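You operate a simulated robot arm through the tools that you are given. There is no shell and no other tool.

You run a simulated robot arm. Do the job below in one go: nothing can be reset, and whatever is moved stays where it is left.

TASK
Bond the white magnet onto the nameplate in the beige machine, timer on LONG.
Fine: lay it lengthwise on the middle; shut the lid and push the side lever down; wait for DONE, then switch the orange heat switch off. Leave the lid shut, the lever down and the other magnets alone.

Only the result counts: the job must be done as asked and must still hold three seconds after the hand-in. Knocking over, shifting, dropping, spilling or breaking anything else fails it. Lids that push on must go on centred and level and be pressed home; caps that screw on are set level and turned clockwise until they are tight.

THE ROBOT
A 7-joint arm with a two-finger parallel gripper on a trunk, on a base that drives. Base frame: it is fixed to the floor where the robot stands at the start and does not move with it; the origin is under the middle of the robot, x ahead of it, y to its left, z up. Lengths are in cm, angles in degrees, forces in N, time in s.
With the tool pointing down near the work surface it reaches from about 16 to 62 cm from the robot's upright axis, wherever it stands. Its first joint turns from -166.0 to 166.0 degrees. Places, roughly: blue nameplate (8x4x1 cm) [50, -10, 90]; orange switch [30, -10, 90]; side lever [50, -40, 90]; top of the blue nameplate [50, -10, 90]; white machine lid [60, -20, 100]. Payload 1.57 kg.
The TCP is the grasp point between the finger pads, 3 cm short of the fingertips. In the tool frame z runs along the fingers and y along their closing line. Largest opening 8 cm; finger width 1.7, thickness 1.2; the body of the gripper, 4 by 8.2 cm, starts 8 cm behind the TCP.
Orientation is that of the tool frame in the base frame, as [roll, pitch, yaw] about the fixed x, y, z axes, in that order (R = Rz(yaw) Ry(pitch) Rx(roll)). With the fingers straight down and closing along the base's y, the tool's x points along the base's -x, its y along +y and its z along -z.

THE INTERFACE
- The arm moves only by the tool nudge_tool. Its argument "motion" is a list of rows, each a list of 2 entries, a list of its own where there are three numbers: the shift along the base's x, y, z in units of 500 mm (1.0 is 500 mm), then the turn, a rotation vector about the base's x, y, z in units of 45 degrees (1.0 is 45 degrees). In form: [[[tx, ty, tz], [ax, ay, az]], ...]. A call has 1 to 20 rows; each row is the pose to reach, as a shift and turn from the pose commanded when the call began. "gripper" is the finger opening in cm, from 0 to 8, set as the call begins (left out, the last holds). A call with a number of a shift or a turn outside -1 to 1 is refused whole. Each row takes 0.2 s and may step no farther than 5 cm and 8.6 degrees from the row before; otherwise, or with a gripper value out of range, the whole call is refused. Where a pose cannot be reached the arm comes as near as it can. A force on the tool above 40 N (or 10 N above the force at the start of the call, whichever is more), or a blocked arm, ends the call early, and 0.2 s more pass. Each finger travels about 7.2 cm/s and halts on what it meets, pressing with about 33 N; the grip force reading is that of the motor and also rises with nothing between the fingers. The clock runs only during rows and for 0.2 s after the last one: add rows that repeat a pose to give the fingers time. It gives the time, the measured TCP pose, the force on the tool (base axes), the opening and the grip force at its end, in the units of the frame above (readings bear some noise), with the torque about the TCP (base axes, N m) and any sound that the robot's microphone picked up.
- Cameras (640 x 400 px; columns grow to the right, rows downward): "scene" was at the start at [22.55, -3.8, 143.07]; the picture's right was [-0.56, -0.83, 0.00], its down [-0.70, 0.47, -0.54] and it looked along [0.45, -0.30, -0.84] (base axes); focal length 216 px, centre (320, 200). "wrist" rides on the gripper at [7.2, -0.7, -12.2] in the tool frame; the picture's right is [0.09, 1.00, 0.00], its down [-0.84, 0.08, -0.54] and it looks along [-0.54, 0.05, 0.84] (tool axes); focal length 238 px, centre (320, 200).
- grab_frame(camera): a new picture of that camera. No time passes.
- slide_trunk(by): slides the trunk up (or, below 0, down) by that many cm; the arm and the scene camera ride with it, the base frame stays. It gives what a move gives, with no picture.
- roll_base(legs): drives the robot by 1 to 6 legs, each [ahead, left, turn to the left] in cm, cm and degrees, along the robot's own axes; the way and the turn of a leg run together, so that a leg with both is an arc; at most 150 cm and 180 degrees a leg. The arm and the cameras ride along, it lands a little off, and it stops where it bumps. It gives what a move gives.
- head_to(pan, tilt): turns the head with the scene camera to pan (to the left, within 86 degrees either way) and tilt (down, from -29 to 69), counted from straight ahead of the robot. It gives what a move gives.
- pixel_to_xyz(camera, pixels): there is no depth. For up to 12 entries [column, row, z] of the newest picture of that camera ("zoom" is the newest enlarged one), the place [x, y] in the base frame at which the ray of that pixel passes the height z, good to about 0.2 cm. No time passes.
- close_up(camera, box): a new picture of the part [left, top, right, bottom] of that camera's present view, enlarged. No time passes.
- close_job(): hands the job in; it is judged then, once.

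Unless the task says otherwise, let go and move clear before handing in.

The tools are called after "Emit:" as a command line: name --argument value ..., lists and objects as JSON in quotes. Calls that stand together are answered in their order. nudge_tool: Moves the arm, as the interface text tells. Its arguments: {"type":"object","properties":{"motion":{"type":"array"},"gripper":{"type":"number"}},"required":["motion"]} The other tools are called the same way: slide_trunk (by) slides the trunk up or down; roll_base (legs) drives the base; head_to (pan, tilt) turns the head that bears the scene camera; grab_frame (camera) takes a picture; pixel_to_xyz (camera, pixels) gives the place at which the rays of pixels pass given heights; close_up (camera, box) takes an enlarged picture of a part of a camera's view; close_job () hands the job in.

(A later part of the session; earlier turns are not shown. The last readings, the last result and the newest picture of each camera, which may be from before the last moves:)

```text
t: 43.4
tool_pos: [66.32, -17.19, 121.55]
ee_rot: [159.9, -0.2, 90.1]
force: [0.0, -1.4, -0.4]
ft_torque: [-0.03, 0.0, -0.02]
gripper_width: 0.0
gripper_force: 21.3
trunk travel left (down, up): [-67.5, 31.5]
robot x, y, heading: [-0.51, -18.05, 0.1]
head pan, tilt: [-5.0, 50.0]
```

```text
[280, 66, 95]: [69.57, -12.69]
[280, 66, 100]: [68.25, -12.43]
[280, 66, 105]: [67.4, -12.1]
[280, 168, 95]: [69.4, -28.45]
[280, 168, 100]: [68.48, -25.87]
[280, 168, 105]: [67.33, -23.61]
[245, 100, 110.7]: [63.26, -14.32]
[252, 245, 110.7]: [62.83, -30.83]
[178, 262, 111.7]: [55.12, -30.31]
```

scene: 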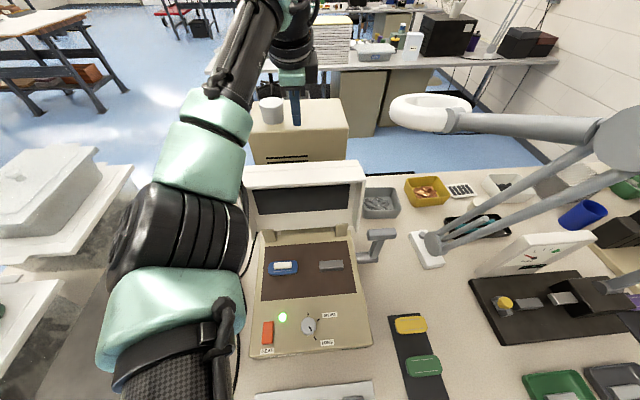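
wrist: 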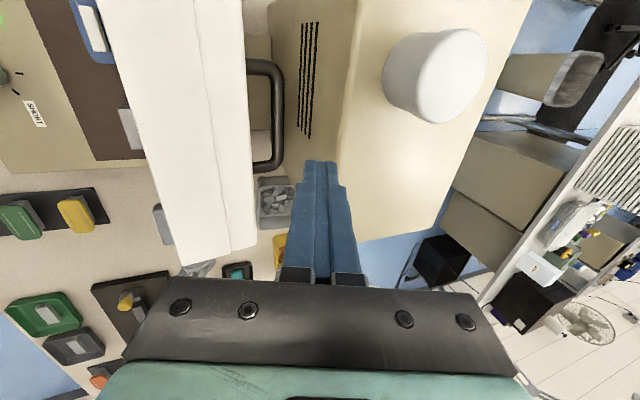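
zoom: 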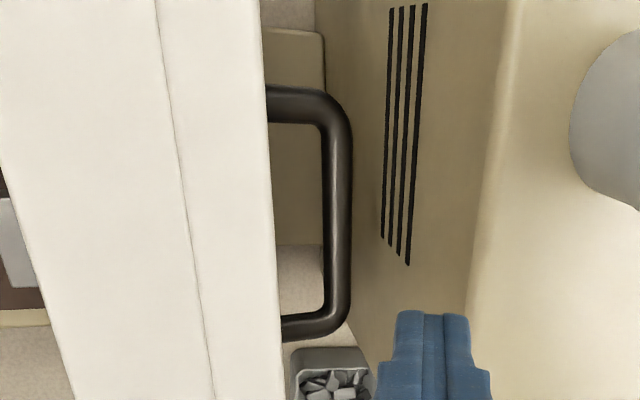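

The handle sits near the lid's top, with its bar at about x 66.8, z 107–108 and y -12 to -22. I can grip that bar and swing the lid down under control, so I'll straighten the fingers to vertical here and check reach.

Emit:
nudge_tool --motion '[[[0, 0, 0], [0, 0.148, 0]], [[0, 0, 0], [0, 0.296, 0]], [[0, 0, 0], [0, 0.444, 0]], [[0, 0, 0], [0, 0.444, 0]]]'

Emit:
grab_frame --camera "wrist"

Emit:
close_up --camera "wrist" --box '[220, 60, 400, 200]'

```text
t: 44.4
tool_pos: [64.21, -17.33, 121.32]
ee_rot: [-180.0, -0.1, 90.0]
force: [-0.4, -0.4, 0.0]
ft_torque: [-0.01, 0.0, 0.0]
gripper_width: 0.0
gripper_force: 21.3
out of reach, approached as far as the arm can: row 3, 4
trunk travel left (down, up): [-67.5, 31.5]
robot x, y, heading: [-0.19, -17.53, 0.1]
head pan, tilt: [-5.0, 50.0]
```

```text
taken
```

wrist: 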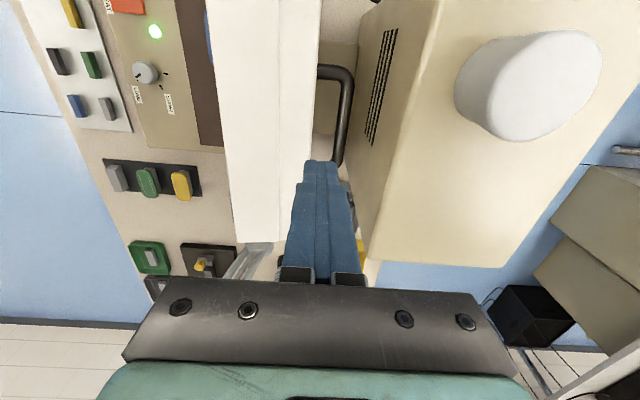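

```text
2.86 times, centred on (310, 130) of wrist
```

zoom: 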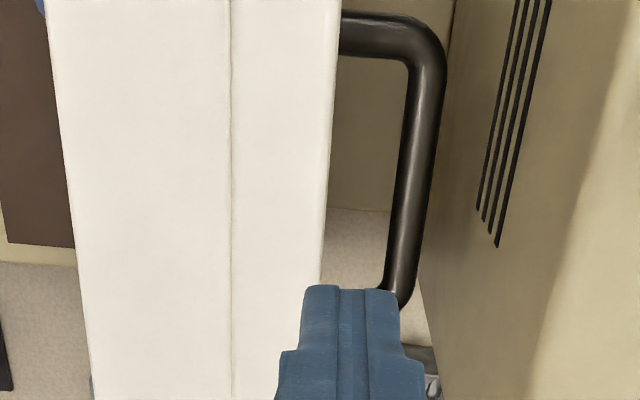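

Vertical reach ends at x ≈ 64.4 here, so I'll use a slight outward tilt. First I'll triangulate the handle bar from this second view, at (347.8,84.5) and (339.8,147.5).

Emit:
pixel_to_xyz --camera "wrist" --pixels '[[347.8, 84.5, 104], [347.8, 84.5, 108], [339.75, 147.5, 104], [339.75, 147.5, 108], [345, 73.3, 104], [345, 73.3, 108], [315, 160, 110.7], [321, 80, 110.7]]'

```text
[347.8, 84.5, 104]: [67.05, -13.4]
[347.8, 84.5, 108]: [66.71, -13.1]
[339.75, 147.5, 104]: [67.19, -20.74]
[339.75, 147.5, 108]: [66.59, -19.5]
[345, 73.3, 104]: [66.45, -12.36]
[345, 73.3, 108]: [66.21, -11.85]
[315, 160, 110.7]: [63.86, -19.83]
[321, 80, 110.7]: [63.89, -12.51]
```

Both views agree on the handle bar at about (66.75, 107.0) in x and z, with legs at y -12 and -22.4 and a 2.6 cm gap to the lid. I'll tilt 6° outward, open to 2.6 cm and stop just above the bar to check alignment.

Emit:
nudge_tool --motion '[[[0.02, 0, -0.03], [0, -0.07, 0]], [[0.04, 0.002, -0.08], [0, -0.133, 0]], [[0.054, 0.002, -0.12], [0, -0.133, 0]], [[0.054, 0.002, -0.12], [0, -0.133, 0]]]' --gripper 2.6

Emit:
grab_frame --camera "wrist"

Emit:
close_up --camera "wrist" --box '[230, 80, 410, 220]'

```text
t: 45.4
tool_pos: [66.91, -17.29, 115.03]
ee_rot: [174.0, -0.1, 90.0]
force: [-0.7, -0.2, -0.1]
ft_torque: [-0.02, -0.02, 0.01]
gripper_width: 2.61
gripper_force: 0.1
trunk travel left (down, up): [-67.5, 31.5]
robot x, y, heading: [0.05, -18.01, 0.3]
head pan, tilt: [-5.0, 50.0]
```

```text
taken
```

wrist: 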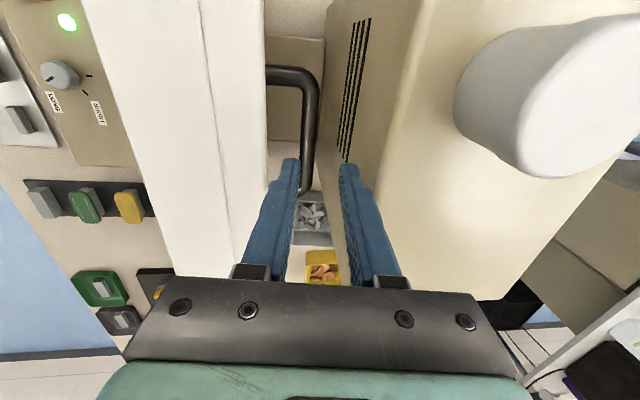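

```text
2.86 times, centred on (320, 150) of wrist
```

zoom: 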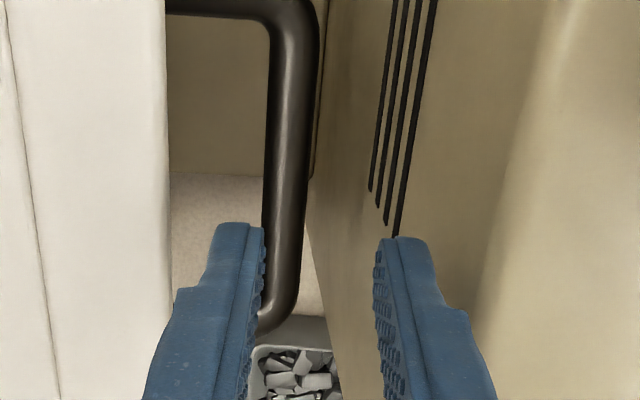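

The bar at zoom (292,170) lies between the fingers' extended lines but closer to the inner one. I'll check its position from this third view.

Emit:
pixel_to_xyz --camera "wrist" --pixels '[[310.2, 139.5, 105], [310.2, 139.5, 107], [310.2, 139.5, 109], [266.8, 132.5, 110.7], [311.5, 118, 107], [306, 170, 107], [267, 165, 110.7]]'

Emit:
nudge_tool --motion '[[[0, 0, 0], [0, 0, 0]]]' --gripper 2.3

```text
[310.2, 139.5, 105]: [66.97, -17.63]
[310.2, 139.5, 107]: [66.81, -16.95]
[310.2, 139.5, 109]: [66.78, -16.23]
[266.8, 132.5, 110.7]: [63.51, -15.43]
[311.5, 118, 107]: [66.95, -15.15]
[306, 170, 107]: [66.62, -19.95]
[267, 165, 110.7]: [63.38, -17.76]
```

```text
t: 45.8
tool_pos: [66.85, -17.3, 115.09]
ee_rot: [173.9, -0.2, 90.1]
force: [-0.4, 0.4, 0.3]
ft_torque: [0.0, 0.0, -0.03]
gripper_width: 2.32
gripper_force: 0.1
trunk travel left (down, up): [-67.5, 31.5]
robot x, y, heading: [-0.33, -17.92, -0.3]
head pan, tilt: [-5.0, 50.0]
```

The bar is consistently at x ≈ 66.8 and the lid's back edge is near 63.5. I'll descend partway so the fingers enter the gap on either side of the bar, then check.

Emit:
nudge_tool --motion '[[[-0.001, 0, -0.03], [0, 0, 0]], [[-0.002, 0, -0.06], [0, 0, 0]], [[-0.002, 0, -0.076], [0, 0, 0]], [[-0.002, 0, -0.076], [0, 0, 0]]]'

Emit:
close_up --camera "wrist" --box '[230, 80, 410, 220]'

```text
t: 46.8
tool_pos: [66.93, -17.11, 111.44]
ee_rot: [174.0, -0.1, 90.1]
force: [-0.1, -0.4, 0.3]
ft_torque: [0.05, 0.05, 0.02]
gripper_width: 2.28
gripper_force: 0.1
trunk travel left (down, up): [-67.5, 31.5]
robot x, y, heading: [-0.23, -17.79, -0.2]
head pan, tilt: [-5.0, 50.0]
```

```text
2.86 times, centred on (320, 150) of wrist
```

zoom: 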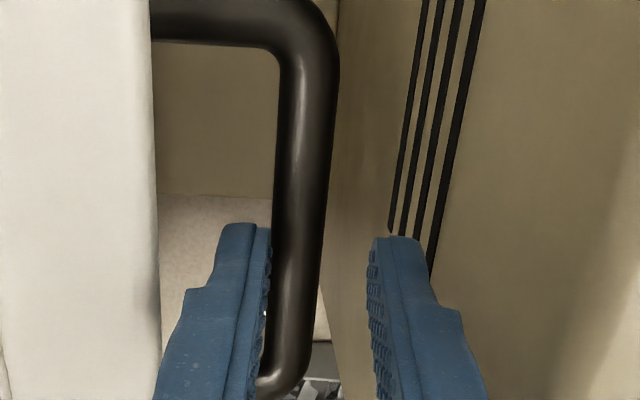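

The bar at zoom (300,240) is about 0.4 cm to the inner side of the finger midline. I'll shift slightly toward the robot and lower until the bar is near the fingertips.

Emit:
nudge_tool --motion '[[[-0.006, 0, 0], [0, 0, 0]], [[-0.006, 0, -0.02], [0, 0, 0]], [[-0.006, 0, -0.04], [0, 0, 0]], [[-0.006, 0, -0.052], [0, 0, 0]], [[-0.006, 0, -0.052], [0, 0, 0]]]'

Emit:
close_up --camera "wrist" --box '[230, 80, 410, 220]'

```text
t: 48.0
tool_pos: [66.58, -17.22, 108.82]
ee_rot: [174.0, 0.1, 90.1]
force: [-0.4, 0.7, 1.5]
ft_torque: [0.03, 0.02, -0.02]
gripper_width: 2.32
gripper_force: 0.1
trunk travel left (down, up): [-67.5, 31.5]
robot x, y, heading: [-0.14, -17.97, 0.1]
head pan, tilt: [-5.0, 50.0]
```

```text
2.86 times, centred on (320, 150) of wrist
```

zoom: 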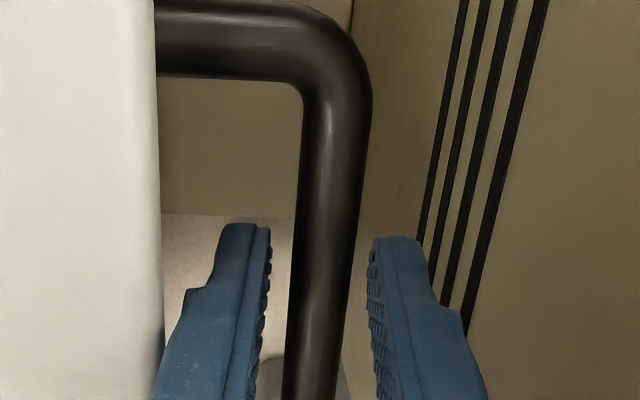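

The bar is now between the pads at zoom (325,240) with no contact force. I'll close on it.

Emit:
nudge_tool --motion '[[[0, 0, 0], [0, 0, 0]], [[0, 0, 0], [0, 0, 0]], [[0, 0, 0], [0, 0, 0]]]' --gripper 0.8

Emit:
grab_frame --camera "wrist"

```text
t: 48.8
tool_pos: [66.5, -17.07, 108.89]
ee_rot: [174.1, -0.1, 90.0]
force: [-4.4, -0.6, -1.5]
ft_torque: [-0.07, 0.09, -0.5]
gripper_width: 1.35
gripper_force: 30.1
trunk travel left (down, up): [-67.5, 31.5]
robot x, y, heading: [-0.43, -18.09, 0.1]
head pan, tilt: [-5.0, 50.0]
```

```text
taken
```

wrist: 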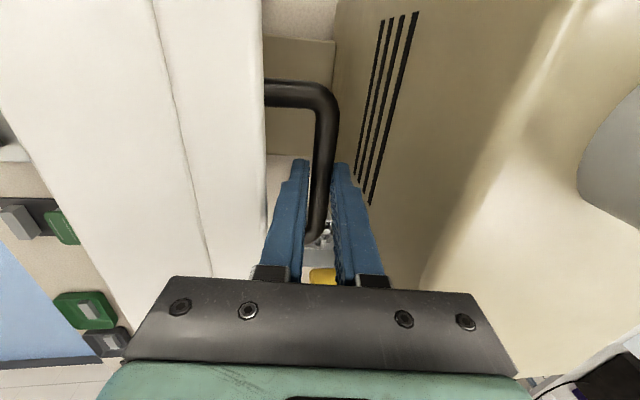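

The bar is gripped at 1.35 cm. I'll begin pulling the lid along its arc, starting with a few degrees while watching the forces.

Emit:
nudge_tool --motion '[[[-0.0083, 0, 0.0045], [0, 0, 0]], [[-0.0167, 0, 0.0089], [0, 0, 0]], [[-0.0252, 0, 0.013], [0, 0, 0]], [[-0.0338, 0, 0.0169], [0, 0, 0]], [[-0.0338, 0, 0.0169], [0, 0, 0]]]'

Emit:
grab_frame --camera "scene"

Emit:
grab_frame --camera "wrist"

```text
t: 50.0
tool_pos: [64.87, -17.21, 109.65]
ee_rot: [174.2, -0.1, 90.2]
force: [-4.2, 7.0, -9.9]
ft_torque: [0.74, 0.06, -0.41]
gripper_width: 1.39
gripper_force: 30.3
trunk travel left (down, up): [-67.5, 31.5]
robot x, y, heading: [-0.33, -17.93, 0.2]
head pan, tilt: [-5.0, 50.0]
```

```text
taken
```

scene: 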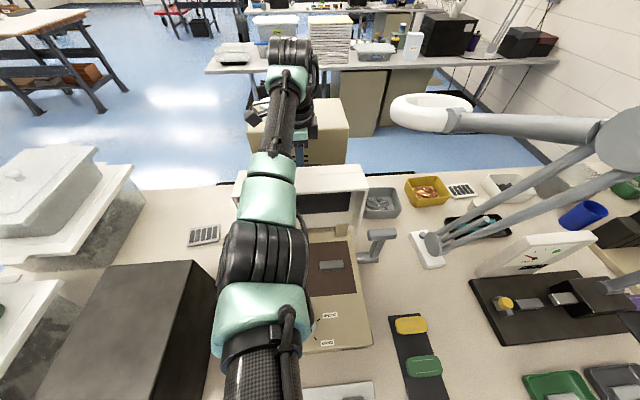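

```text
taken
```

wrist: 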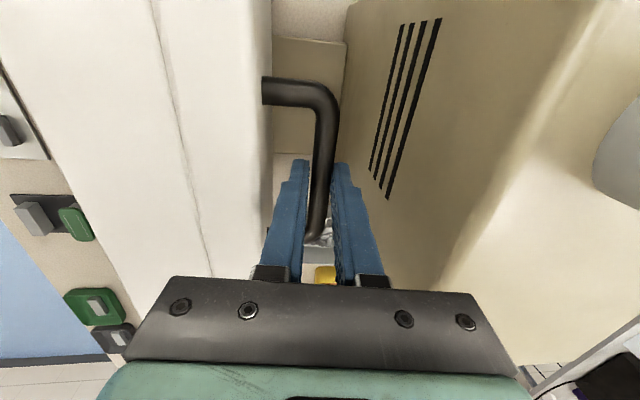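

The lid is following with small forces, and the -10 N in z says my arc rises slightly too much. I'll continue with a slightly lower arc while bringing the fingers to vertical.

Emit:
nudge_tool --motion '[[[-0.0088, 0, 0.004], [0, 0.02, 0]], [[-0.0176, 0, 0.007], [0, 0.04, 0]], [[-0.0265, 0, 0.01], [0, 0.06, 0]], [[-0.0354, 0, 0.012], [0, 0.08, 0]], [[-0.0445, 0, 0.0135], [0, 0.1, 0]], [[-0.0535, 0, 0.0145], [0, 0.133, 0]], [[-0.0535, 0, 0.0145], [0, 0.133, 0]]]'

Emit:
grab_frame --camera "wrist"

```text
t: 51.6
tool_pos: [62.23, -17.21, 110.65]
ee_rot: [179.9, -0.1, 90.0]
force: [2.8, 10.0, 9.7]
ft_torque: [0.7, -0.17, -0.49]
gripper_width: 1.36
gripper_force: 30.1
trunk travel left (down, up): [-67.5, 31.5]
robot x, y, heading: [-0.32, -17.77, 0.2]
head pan, tilt: [-5.0, 50.0]
```

```text
taken
```

wrist: 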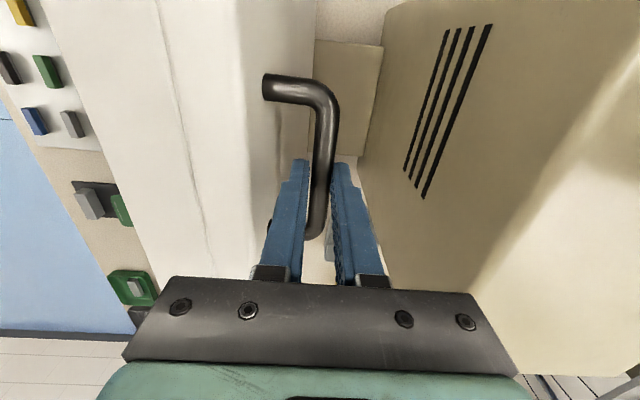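

The lid is following well: the bar is at about (62.2, 108.9), matching the model. I'll continue through vertical.

Emit:
nudge_tool --motion '[[[-0.0123, 0, 0.005], [0, 0, 0]], [[-0.0246, 0, 0.0075], [0, 0, 0]], [[-0.037, 0, 0.0097], [0, 0, 0]], [[-0.0495, 0, 0.0112], [0, 0, 0]], [[-0.0621, 0, 0.0124], [0, 0, 0]], [[-0.0747, 0, 0.0132], [0, 0, 0]], [[-0.0873, 0, 0.0135], [0, 0, 0]], [[-0.0999, 0, 0.0134], [0, 0, 0]], [[-0.0999, 0, 0.0134], [0, 0, 0]]]'

Emit:
grab_frame --camera "wrist"

Emit:
grab_frame --camera "scene"

```text
t: 53.6
tool_pos: [57.06, -17.19, 111.01]
ee_rot: [180.0, 0.0, 90.0]
force: [-0.4, 0.8, 1.1]
ft_torque: [0.22, 0.0, -0.41]
gripper_width: 1.36
gripper_force: 30.5
trunk travel left (down, up): [-67.5, 31.5]
robot x, y, heading: [-0.75, -18.13, 0.1]
head pan, tilt: [-5.0, 50.0]
```

```text
taken
```

wrist: 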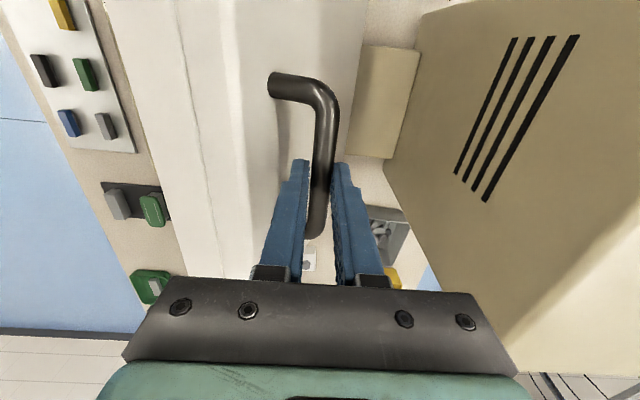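

```text
taken
```

scene: 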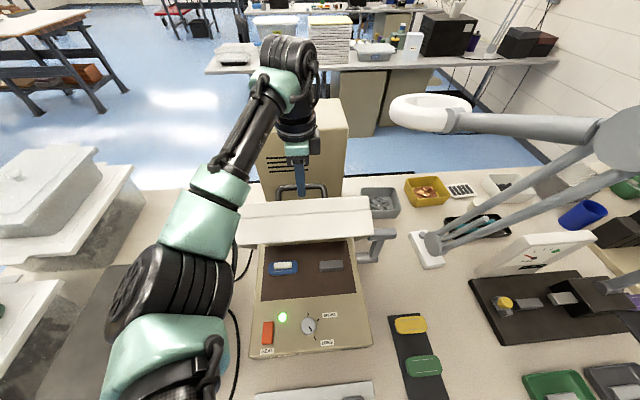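

Forces are near zero and the lid is just past upright, so the arc model fits. I'll keep following it down in steps.

Emit:
nudge_tool --motion '[[[-0.0126, 0, -0.0005], [0, 0, 0]], [[-0.0251, 0, -0.0015], [0, 0, 0]], [[-0.0376, 0, -0.003], [0, 0, 0]], [[-0.0501, 0, -0.0048], [0, 0, 0]], [[-0.0625, 0, -0.0072], [0, 0, 0]], [[-0.0748, 0, -0.0098], [0, 0, 0]], [[-0.087, 0, -0.0131], [0, 0, 0]], [[-0.0991, 0, -0.0166], [0, 0, 0]], [[-0.111, 0, -0.0207], [0, 0, 0]], [[-0.1228, 0, -0.025], [0, 0, 0]], [[-0.1228, 0, -0.025], [0, 0, 0]]]'

Emit:
grab_frame --camera "wrist"

Emit:
grab_frame --camera "scene"

```text
t: 56.0
tool_pos: [51.34, -17.15, 109.64]
ee_rot: [-179.9, -0.1, 90.0]
force: [5.7, -3.7, -19.6]
ft_torque: [0.33, -0.16, -0.35]
gripper_width: 1.38
gripper_force: 30.3
trunk travel left (down, up): [-67.5, 31.5]
robot x, y, heading: [-0.25, -17.63, 0.1]
head pan, tilt: [-5.0, 50.0]
```

```text
taken
```

wrist: 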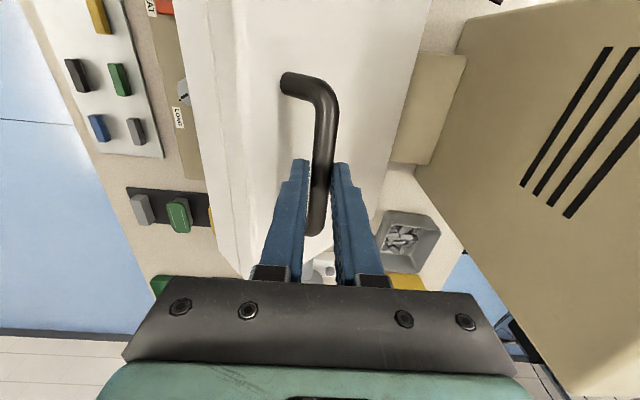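

```text
taken
```

scene: 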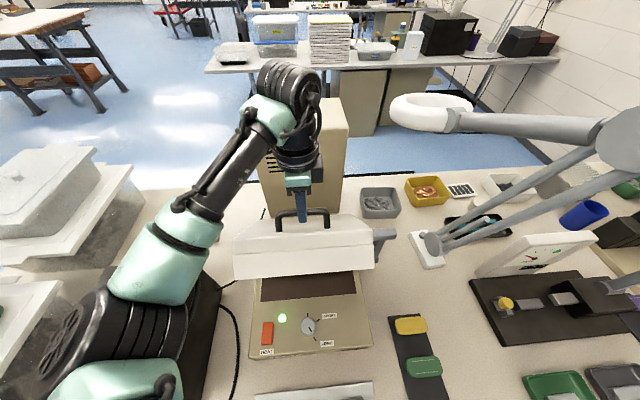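

The lid is half closed and its weight now hangs on the grip at about 20 N. I'll keep lowering along the arc, a touch lower to ease the load.

Emit:
nudge_tool --motion '[[[-0.0116, 0, -0.0068], [0, 0, 0]], [[-0.0231, 0, -0.013], [0, 0, 0]], [[-0.0344, 0, -0.0197], [0, 0, 0]], [[-0.0455, 0, -0.0257], [0, 0, 0]], [[-0.0563, 0, -0.0321], [0, 0, 0]], [[-0.0669, 0, -0.0388], [0, 0, 0]], [[-0.0773, 0, -0.046], [0, 0, 0]], [[-0.0875, 0, -0.0535], [0, 0, 0]], [[-0.0973, 0, -0.0613], [0, 0, 0]], [[-0.1069, 0, -0.0695], [0, 0, 0]], [[-0.1069, 0, -0.0695], [0, 0, 0]]]'

Emit:
grab_frame --camera "wrist"

Emit:
grab_frame --camera "scene"

```text
t: 58.4
tool_pos: [46.13, -17.18, 106.15]
ee_rot: [-179.9, 0.1, 90.2]
force: [20.0, -1.6, -23.5]
ft_torque: [0.15, -0.42, -0.27]
gripper_width: 1.35
gripper_force: 29.8
trunk travel left (down, up): [-67.5, 31.5]
robot x, y, heading: [-0.18, -17.52, 0.0]
head pan, tilt: [-5.0, 50.0]
```

```text
taken
```

wrist: 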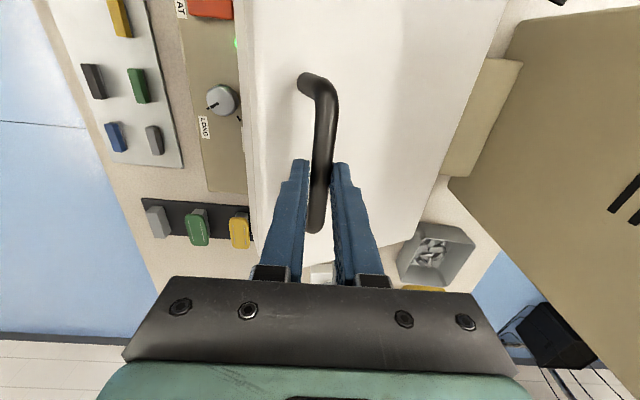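

```text
taken
```

scene: 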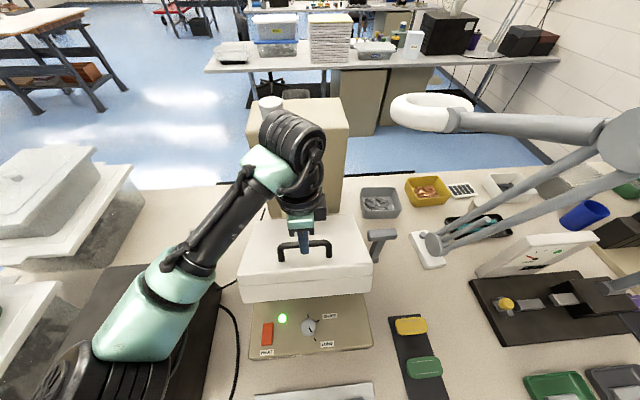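

The readings show the lid pulling inward radially, so the hinge is nearer (58.2, 92.9) with a 16.4 cm radius. I'll refit the arc and continue most of the way down.

Emit:
nudge_tool --motion '[[[0.004, 0, -0.0046], [0, 0, 0]], [[-0.004, 0, -0.0134], [0, 0, 0]], [[-0.0114, 0, -0.0222], [0, 0, 0]], [[-0.0184, 0, -0.0312], [0, 0, 0]], [[-0.0252, 0, -0.0404], [0, 0, 0]], [[-0.0316, 0, -0.0498], [0, 0, 0]], [[-0.0378, 0, -0.0594], [0, 0, 0]], [[-0.0378, 0, -0.0594], [0, 0, 0]]]'

Emit:
grab_frame --camera "wrist"

Emit:
grab_frame --camera "scene"

```text
t: 60.2
tool_pos: [43.89, -17.13, 103.31]
ee_rot: [-179.9, -0.1, 90.1]
force: [-1.2, 2.7, -2.4]
ft_torque: [0.12, -0.02, -0.12]
gripper_width: 1.37
gripper_force: 30.5
trunk travel left (down, up): [-67.5, 31.5]
robot x, y, heading: [-0.49, -17.76, -0.0]
head pan, tilt: [-5.0, 50.0]
```

```text
taken
```

wrist: 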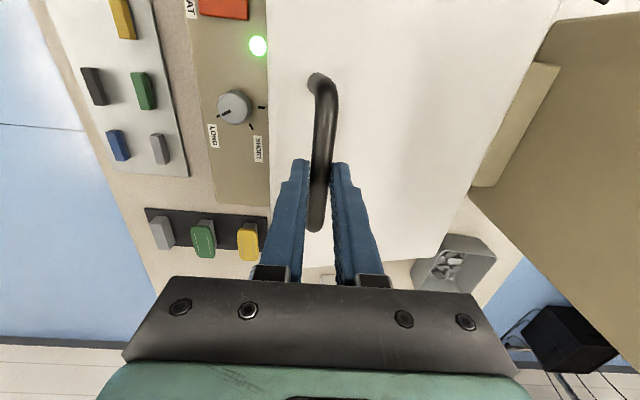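

```text
taken
```

scene: 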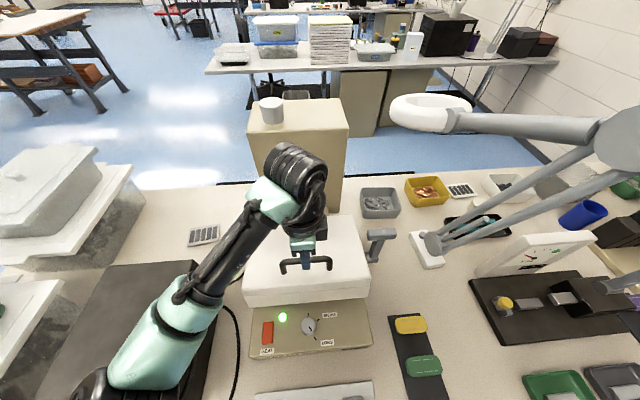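

Forces are almost zero and the lid is nearly level. I'll check the remaining gap at the front with a zoom.

Emit:
close_up --camera "scene" --box '[225, 200, 405, 370]'

Emit:
close_up --camera "wrist" --box '[170, 0, 300, 220]'

```text
2.35 times, centred on (315, 285) of scene
```

zoom: 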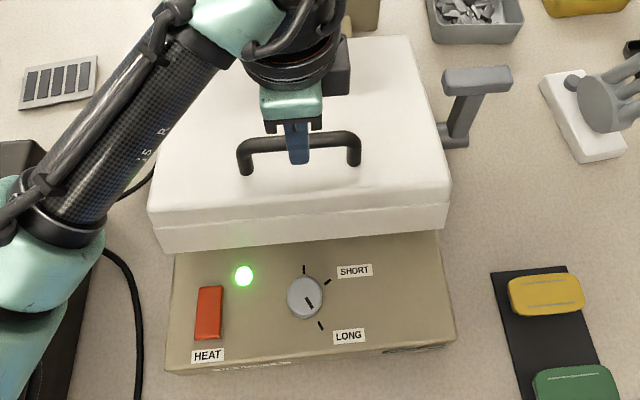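

```text
1.82 times, centred on (235, 110) of wrist
```

zoom: 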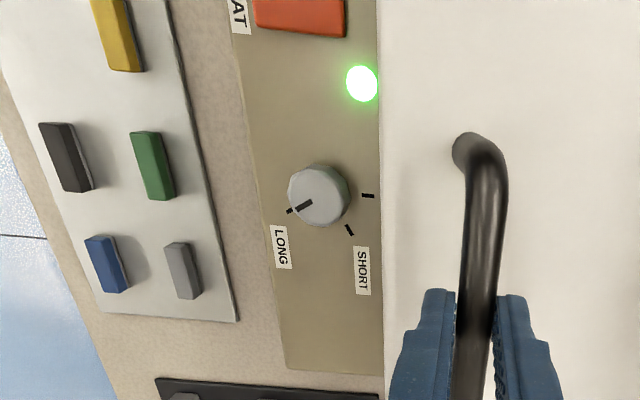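

The lid is only a few degrees open and the knob still points at LONG. I'll lower the last bit slowly to feel for the closed stop.

Emit:
nudge_tool --motion '[[[-0.006, 0, -0.01], [0, 0, 0]], [[-0.0116, 0, -0.0202], [0, 0, 0]], [[-0.0168, 0, -0.0306], [0, 0, 0]], [[-0.0168, 0, -0.0306], [0, 0, 0]]]'

Emit:
close_up --camera "scene" --box '[225, 200, 405, 370]'

```text
t: 61.2
tool_pos: [43.05, -17.05, 101.78]
ee_rot: [-180.0, -0.1, 90.2]
force: [-0.3, 3.0, -4.0]
ft_torque: [0.35, -0.08, -0.03]
gripper_width: 1.36
gripper_force: 30.3
trunk travel left (down, up): [-67.5, 31.5]
robot x, y, heading: [-0.01, -17.54, -0.0]
head pan, tilt: [-5.0, 50.0]
```

```text
2.35 times, centred on (315, 285) of scene
```

zoom: 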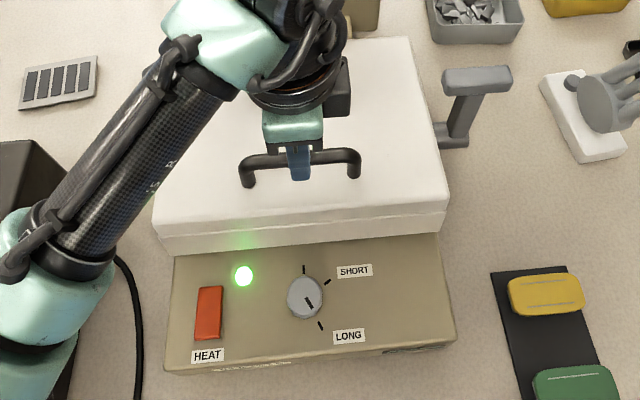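

There's still no stop and forces are small. I'll continue down in small steps.

Emit:
nudge_tool --motion '[[[-0.0025, 0, -0.0054], [0, 0, 0]], [[-0.0048, 0, -0.0106], [0, 0, 0]], [[-0.007, 0, -0.016], [0, 0, 0]], [[-0.0092, 0, -0.0214], [0, 0, 0]], [[-0.0092, 0, -0.0214], [0, 0, 0]]]'

Emit:
close_up --camera "scene" --box '[225, 200, 405, 370]'

```text
t: 62.4
tool_pos: [42.57, -17.03, 100.72]
ee_rot: [-180.0, 0.0, 90.1]
force: [0.3, 0.6, -2.4]
ft_torque: [-0.05, -0.12, -0.05]
gripper_width: 1.35
gripper_force: 30.2
trunk travel left (down, up): [-67.5, 31.5]
robot x, y, heading: [-0.29, -17.97, 0.2]
head pan, tilt: [-5.0, 50.0]
```

```text
2.35 times, centred on (315, 285) of scene
```

zoom: 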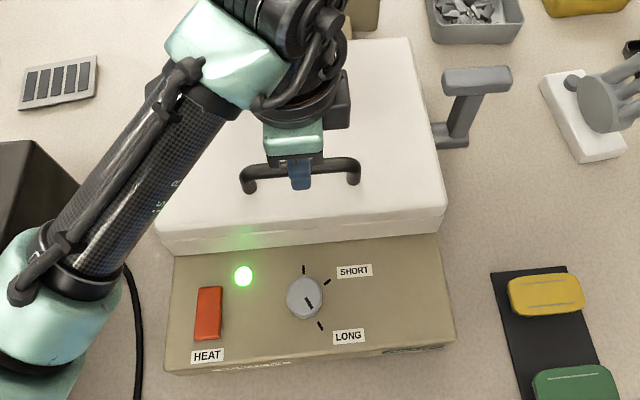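

The lid looks nearly level but no stop has been felt yet. I'll keep lowering in small increments.

Emit:
nudge_tool --motion '[[[-0.002, 0, -0.0054], [0, 0, 0]], [[-0.004, 0, -0.0108], [0, 0, 0]], [[-0.0058, 0, -0.0162], [0, 0, 0]], [[-0.0058, 0, -0.0162], [0, 0, 0]]]'

Emit:
close_up --camera "scene" --box '[225, 200, 405, 370]'

Emit:
grab_frame --camera "wrist"

```text
t: 63.4
tool_pos: [42.29, -17.02, 99.68]
ee_rot: [-179.9, -0.2, 90.3]
force: [9.8, 1.2, -2.8]
ft_torque: [0.01, -0.16, -0.02]
gripper_width: 1.64
gripper_force: 4.9
trunk travel left (down, up): [-67.5, 31.5]
robot x, y, heading: [-0.48, -17.66, 0.2]
head pan, tilt: [-5.0, 50.0]
```

```text
2.35 times, centred on (315, 285) of scene
```

zoom: 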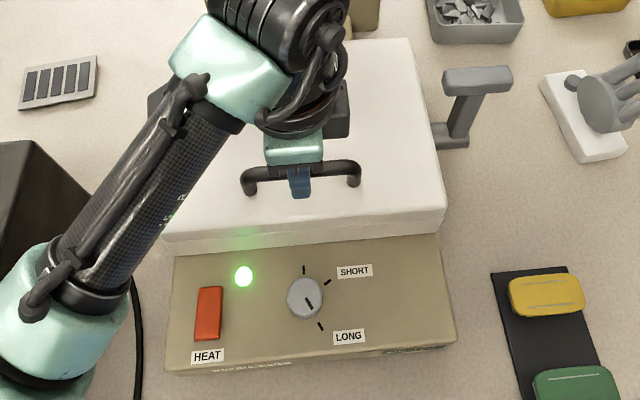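

```text
taken
```

wrist: 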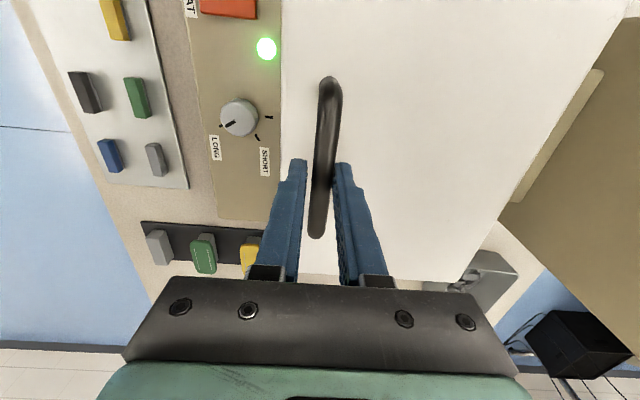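

The grip width jumped to 1.64 cm with a lower grip force, so the bar may have shifted in the fingers. I'll look closely.

Emit:
close_up --camera "wrist" --box '[240, 60, 400, 260]'

Emit:
close_up --camera "scene" --box '[270, 240, 340, 300]'

Emit:
nudge_tool --motion '[[[0, 0, 0], [0, 0, 0]]]'

```text
2.00 times, centred on (320, 160) of wrist
```

zoom: 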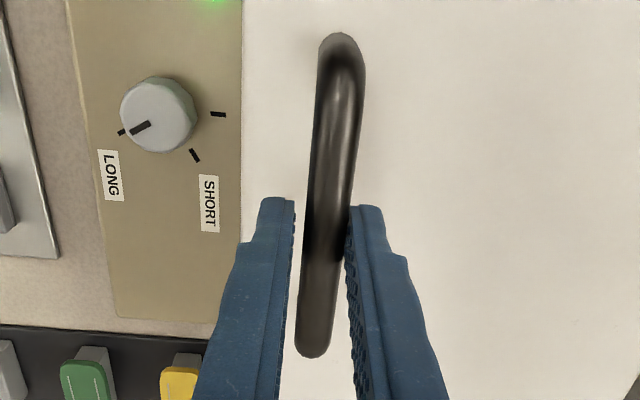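

```text
6.67 times, centred on (305, 270) of scene
```

zoom: 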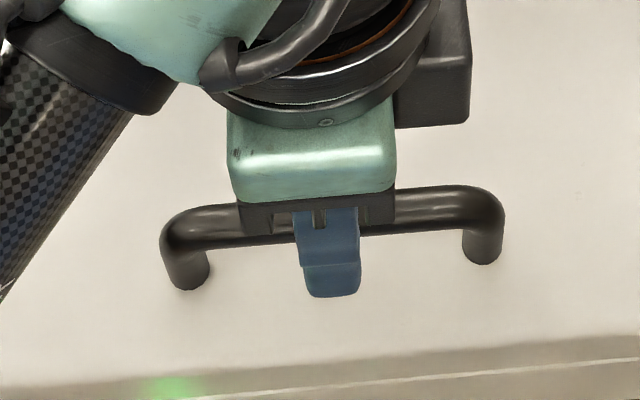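

```text
t: 63.8
tool_pos: [42.33, -17.04, 99.76]
ee_rot: [-179.8, -0.1, 90.1]
force: [9.4, 1.5, -3.9]
ft_torque: [0.02, -0.17, -0.04]
gripper_width: 1.68
gripper_force: 5.1
trunk travel left (down, up): [-67.5, 31.5]
robot x, y, heading: [-0.54, -17.51, 0.2]
head pan, tilt: [-5.0, 50.0]
```

Only the right finger still touches the bar, which means the bar has stopped moving forward and the lid seems at or near its stop. I'll open, rise clear and inspect the lid.

Emit:
nudge_tool --motion '[[[0.003, 0, 0], [0, 0, 0]], [[0.003, 0, 0], [0, 0, 0]], [[0.003, 0, 0.02], [0, 0, 0]], [[0.003, 0, 0.08], [0, 0, 0]], [[0.003, 0, 0.16], [0, 0, 0]], [[0.003, 0, 0.16], [0, 0, 0]]]' --gripper 3.2

Emit:
grab_frame --camera "wrist"

Emit:
close_up --camera "scene" --box '[225, 200, 405, 370]'

```text
t: 65.2
tool_pos: [42.14, -17.12, 108.05]
ee_rot: [-179.9, -0.1, 90.2]
force: [-0.2, -0.8, 0.1]
ft_torque: [-0.03, -0.01, 0.01]
gripper_width: 3.2
gripper_force: 0.0
trunk travel left (down, up): [-67.5, 31.5]
robot x, y, heading: [-0.58, -17.82, -0.0]
head pan, tilt: [-5.0, 50.0]
```

```text
taken
```

wrist: 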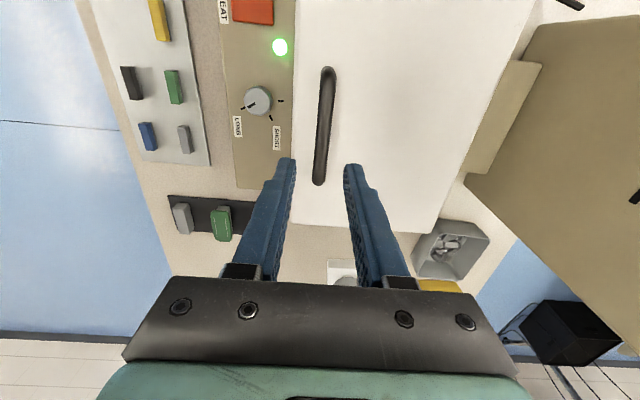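

```text
2.35 times, centred on (315, 285) of scene
```

zoom: 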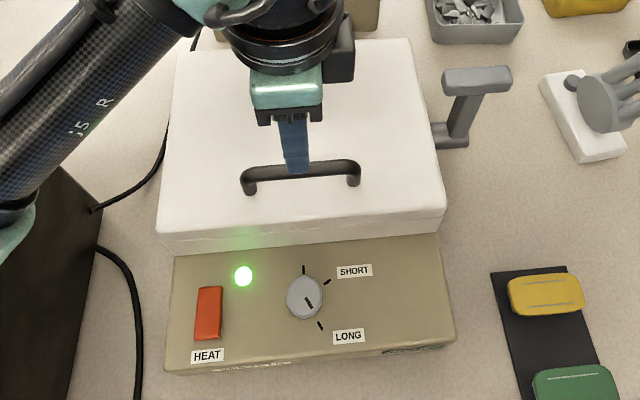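

The lid looks nearly closed and its front edge lies over the panel, but it may still be slightly raised. I'll triangulate its front top edge from both cameras.

Emit:
grab_frame --camera "scene"

Emit:
pixel_to_xyz --camera "wrist" --pixels '[[294, 80, 93], [294, 80, 97], [292, 140, 93], [292, 140, 97], [326, 125, 96], [326, 125, 99]]'

Emit:
pixel_to_xyz --camera "scene" --pixels '[[306.5, 295.6, 93], [306.5, 295.6, 97], [306.5, 304.1, 86], [306.5, 304.1, 88], [306.5, 304.1, 90], [306.5, 271, 96], [306.5, 271, 99]]'

```text
taken
```

scene: 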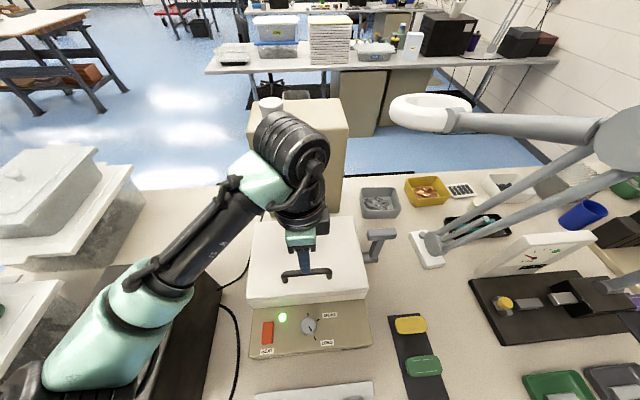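

```text
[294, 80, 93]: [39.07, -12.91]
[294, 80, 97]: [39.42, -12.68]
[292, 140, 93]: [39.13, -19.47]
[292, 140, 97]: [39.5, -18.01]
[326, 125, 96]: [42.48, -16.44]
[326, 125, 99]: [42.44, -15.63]
```

```text
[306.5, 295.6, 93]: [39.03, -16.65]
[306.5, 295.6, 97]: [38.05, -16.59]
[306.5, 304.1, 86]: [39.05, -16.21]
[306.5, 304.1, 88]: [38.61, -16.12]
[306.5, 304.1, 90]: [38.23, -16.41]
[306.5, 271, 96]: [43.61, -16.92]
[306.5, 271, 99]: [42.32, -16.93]
```

The front top edge is at z ≈ 93 and the front bottom at about 86.2, so the lid is shut or within a few millimetres. I'll press down gently on the handle's middle with closed fingers to seat it.

Emit:
nudge_tool --motion '[[[0.006, 0, -0.04], [0, 0, 0]], [[0.006, 0, -0.08], [0, 0, 0]], [[0.006, 0, -0.116], [0, 0, 0]], [[0.006, 0, -0.116], [0, 0, 0]]]' --gripper 0

Emit:
nudge_tool --motion '[[[0, 0, -0.005], [0, 0, 0]], [[0, 0, -0.01], [0, 0, 0]], [[0, 0, -0.014], [0, 0, 0]], [[0, 0, -0.018], [0, 0, 0]]]'

Emit:
close_up --camera "wrist" --box '[240, 60, 400, 260]'

```text
t: 66.2
tool_pos: [42.8, -16.92, 102.13]
ee_rot: [179.9, -0.1, 90.1]
force: [0.9, 0.1, -0.6]
ft_torque: [-0.01, -0.01, 0.0]
gripper_width: 0.0
gripper_force: 20.9
trunk travel left (down, up): [-67.5, 31.5]
robot x, y, heading: [0.02, -17.98, 0.3]
head pan, tilt: [-5.0, 50.0]
```

```text
t: 67.2
tool_pos: [42.7, -17.16, 101.83]
ee_rot: [179.3, 0.1, 89.9]
force: [-8.6, -1.8, 21.5]
ft_torque: [0.08, 0.3, 0.22]
gripper_width: 0.0
gripper_force: 21.4
trunk travel left (down, up): [-67.5, 31.5]
robot x, y, heading: [-0.34, -17.84, 0.2]
head pan, tilt: [-5.0, 50.0]
stopped in row 4: the force on the tool passed its limit at 43 N (the readings are from after the stop); the commanded pose is now the measured one
```

```text
2.00 times, centred on (320, 160) of wrist
```

zoom: 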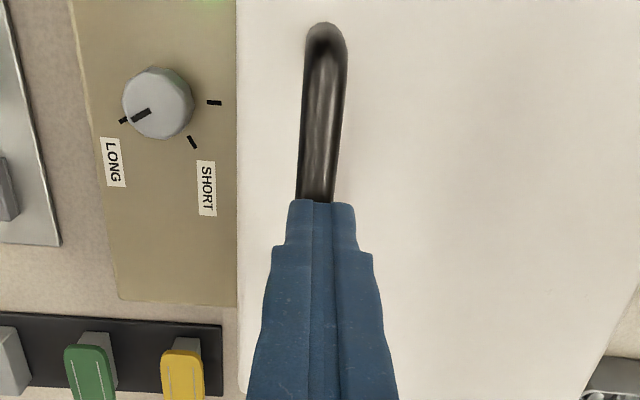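

The press met a rigid stop at 43 N with bar top z 98.85, so the lid is shut. I'll lift away and look at the front seam and the lever.

Emit:
nudge_tool --motion '[[[0, 0, 0.02], [0, 0, 0]], [[0, 0, 0.1], [0, 0, 0]], [[-0.06, 0, 0.18], [0, 0, 0]], [[-0.15, 0, 0.24], [0, 0, 0]], [[-0.2, 0, 0.26], [0, 0, 0]], [[-0.2, 0, 0.26], [0, 0, 0]]]'

Emit:
grab_frame --camera "wrist"

Emit:
grab_frame --camera "scene"

```text
refused: row 4 steps farther than a row can; nothing moved
```

```text
taken
```

wrist: 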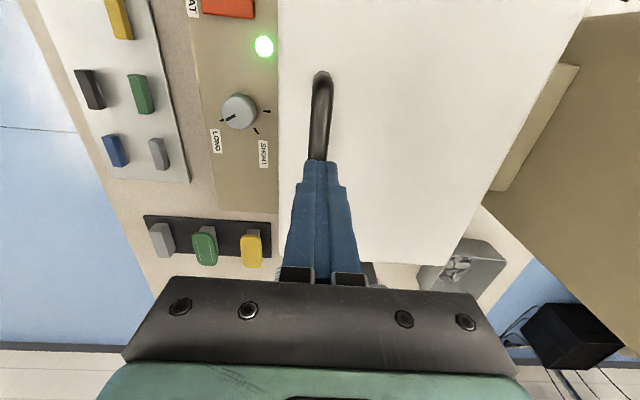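

```text
taken
```

scene: 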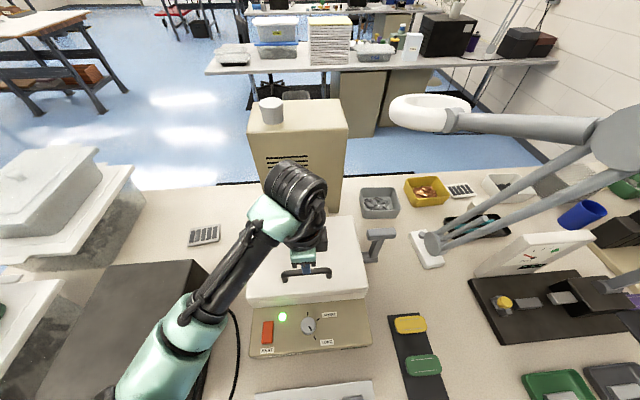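

The previous move was refused because one step was too long. I'll lift in shorter steps and move to where the wrist camera can see the lever.

Emit:
nudge_tool --motion '[[[0, 0, 0.02], [0, 0, 0]], [[0, 0, 0.1], [0, 0, 0]], [[0, 0, 0.18], [0, 0, 0]], [[-0.06, -0.06, 0.2], [0, 0, 0]], [[-0.12, -0.12, 0.22], [0, 0, 0]], [[-0.16, -0.18, 0.22], [0, 0, 0]], [[-0.16, -0.18, 0.22], [0, 0, 0]]]'

Emit:
grab_frame --camera "wrist"

Emit:
grab_frame --camera "scene"

Emit:
close_up --camera "scene" --box '[330, 200, 430, 290]'

```text
t: 68.8
tool_pos: [34.75, -26.23, 112.73]
ee_rot: [179.4, 0.0, 89.9]
force: [-0.1, -0.3, 0.0]
ft_torque: [0.0, 0.03, -0.02]
gripper_width: 0.0
gripper_force: 21.7
trunk travel left (down, up): [-67.5, 31.5]
robot x, y, heading: [-0.3, -17.59, 0.3]
head pan, tilt: [-5.0, 50.0]
```

```text
taken
```

wrist: 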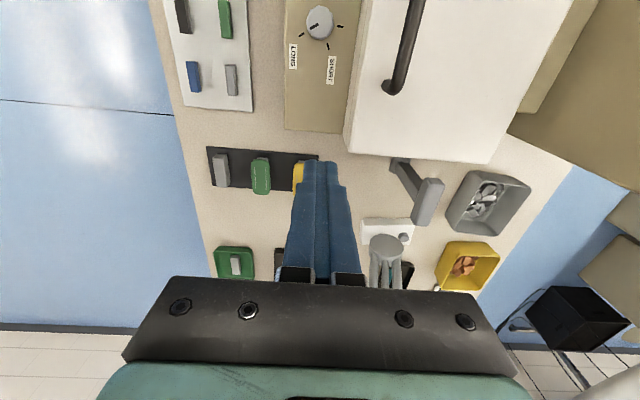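

```text
taken
```

scene: 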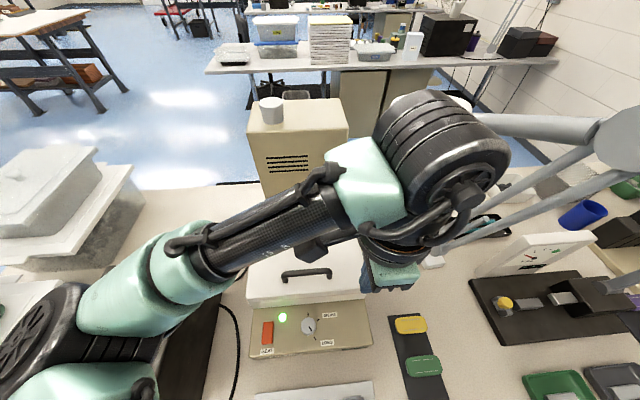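

```text
4.44 times, centred on (380, 245) of scene
```

zoom: 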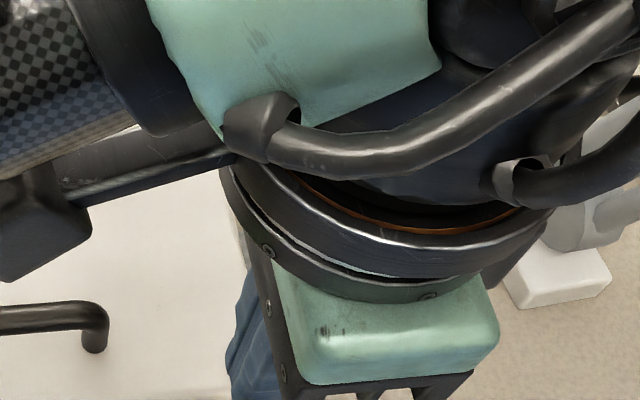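

The wrist view now shows the lever, with its arm from about (400,162) to the crossbar at (430,200). The magnifier lamp's base is close behind it at (388,245). I'll zoom in for detail.

Emit:
close_up --camera "wrist" --box '[340, 130, 500, 280]'

Emit:
close_up --camera "wrist" --box '[280, 60, 500, 180]'

```text
2.67 times, centred on (420, 205) of wrist
```

zoom: 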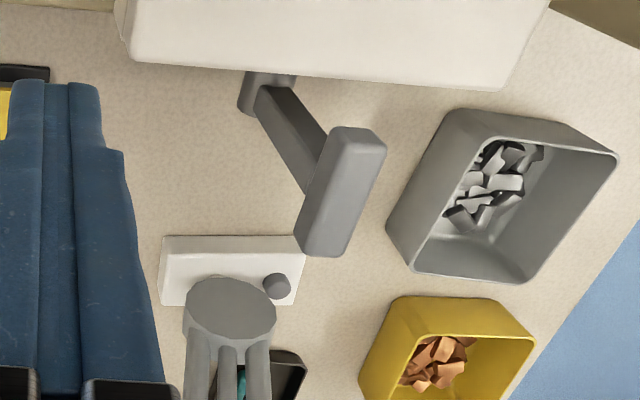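

```text
2.91 times, centred on (390, 120) of wrist
```

zoom: 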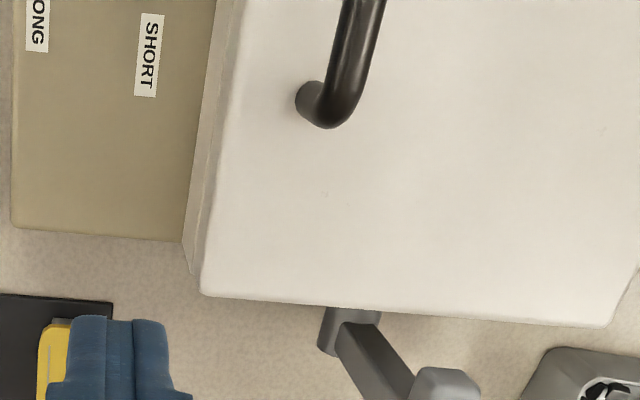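

I'll triangulate the crossbar, using scene (382,234) from the earlier clear view with the same head pose and wrist (429.4,197.5), and also its ends and the pivot.

Emit:
pixel_to_xyz --camera "wrist" --pixels '[[429.4, 197.5, 90], [429.4, 197.5, 94], [429.4, 197.5, 98], [438, 182, 94], [419, 219, 94], [402, 165, 84], [402, 165, 87], [402, 165, 90]]'

Emit:
pixel_to_xyz --camera "scene" --pixels '[[382.1, 234, 90], [382.1, 234, 94], [382.1, 234, 98], [369, 235, 94], [396, 233, 94], [372, 258, 84], [372, 258, 87], [372, 258, 90]]'

```text
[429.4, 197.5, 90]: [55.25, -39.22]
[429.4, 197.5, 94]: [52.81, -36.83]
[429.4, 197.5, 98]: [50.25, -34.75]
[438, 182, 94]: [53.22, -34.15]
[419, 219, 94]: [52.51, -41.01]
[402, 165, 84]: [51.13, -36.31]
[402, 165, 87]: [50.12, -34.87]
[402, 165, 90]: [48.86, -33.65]
```

```text
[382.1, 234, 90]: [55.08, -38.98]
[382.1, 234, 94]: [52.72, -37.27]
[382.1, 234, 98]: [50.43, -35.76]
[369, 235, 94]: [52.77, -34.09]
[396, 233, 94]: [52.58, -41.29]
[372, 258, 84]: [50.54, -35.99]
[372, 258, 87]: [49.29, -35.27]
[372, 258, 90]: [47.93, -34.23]
```

The two rays are nearly parallel, so the crossbar height is still uncertain (91–98). I'll move the wrist camera closer above the lever for a better baseline, keeping clear of the lamp ring near (76, -46).

Emit:
nudge_tool --motion '[[[0.08, -0.03, 0], [0, 0, 0]], [[0.16, -0.06, 0], [0, 0, 0]], [[0.24, -0.09, 0], [0, 0, 0]], [[0.32, -0.1, 0], [0, 0, 0]], [[0.32, -0.1, 0], [0, 0, 0]]]'

Emit:
grab_frame --camera "wrist"

Emit:
close_up --camera "wrist" --box '[240, 60, 440, 220]'

Emit:
grab_frame --camera "scene"

```text
t: 70.0
tool_pos: [50.9, -30.97, 112.46]
ee_rot: [179.4, 0.0, 90.1]
force: [-0.3, 0.1, -0.4]
ft_torque: [-0.01, -0.02, -0.03]
gripper_width: 0.01
gripper_force: 20.2
trunk travel left (down, up): [-67.5, 31.5]
robot x, y, heading: [-0.11, -17.9, 0.3]
head pan, tilt: [-5.0, 50.0]
```

```text
taken
```

wrist: 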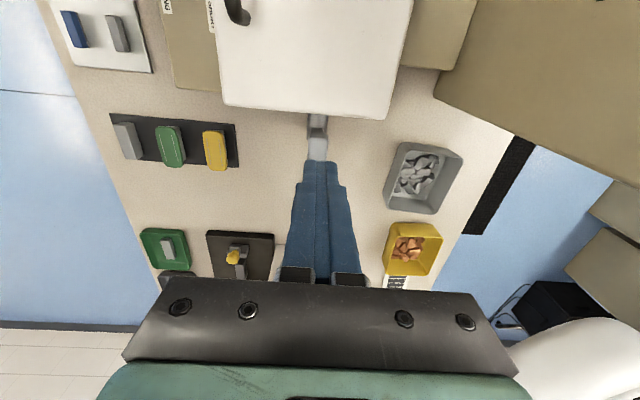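

```text
2.50 times, centred on (340, 140) of wrist
```

zoom: 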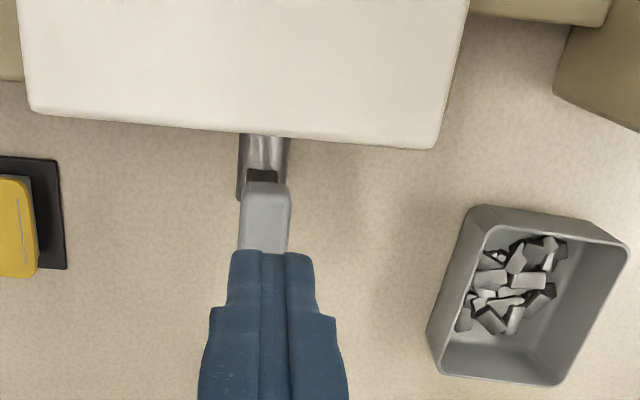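

```text
taken
```

scene: 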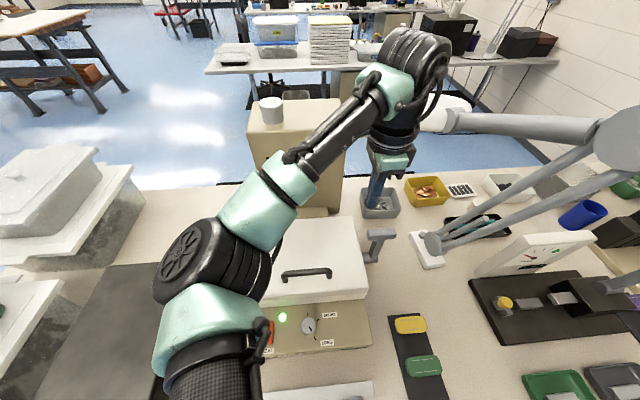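

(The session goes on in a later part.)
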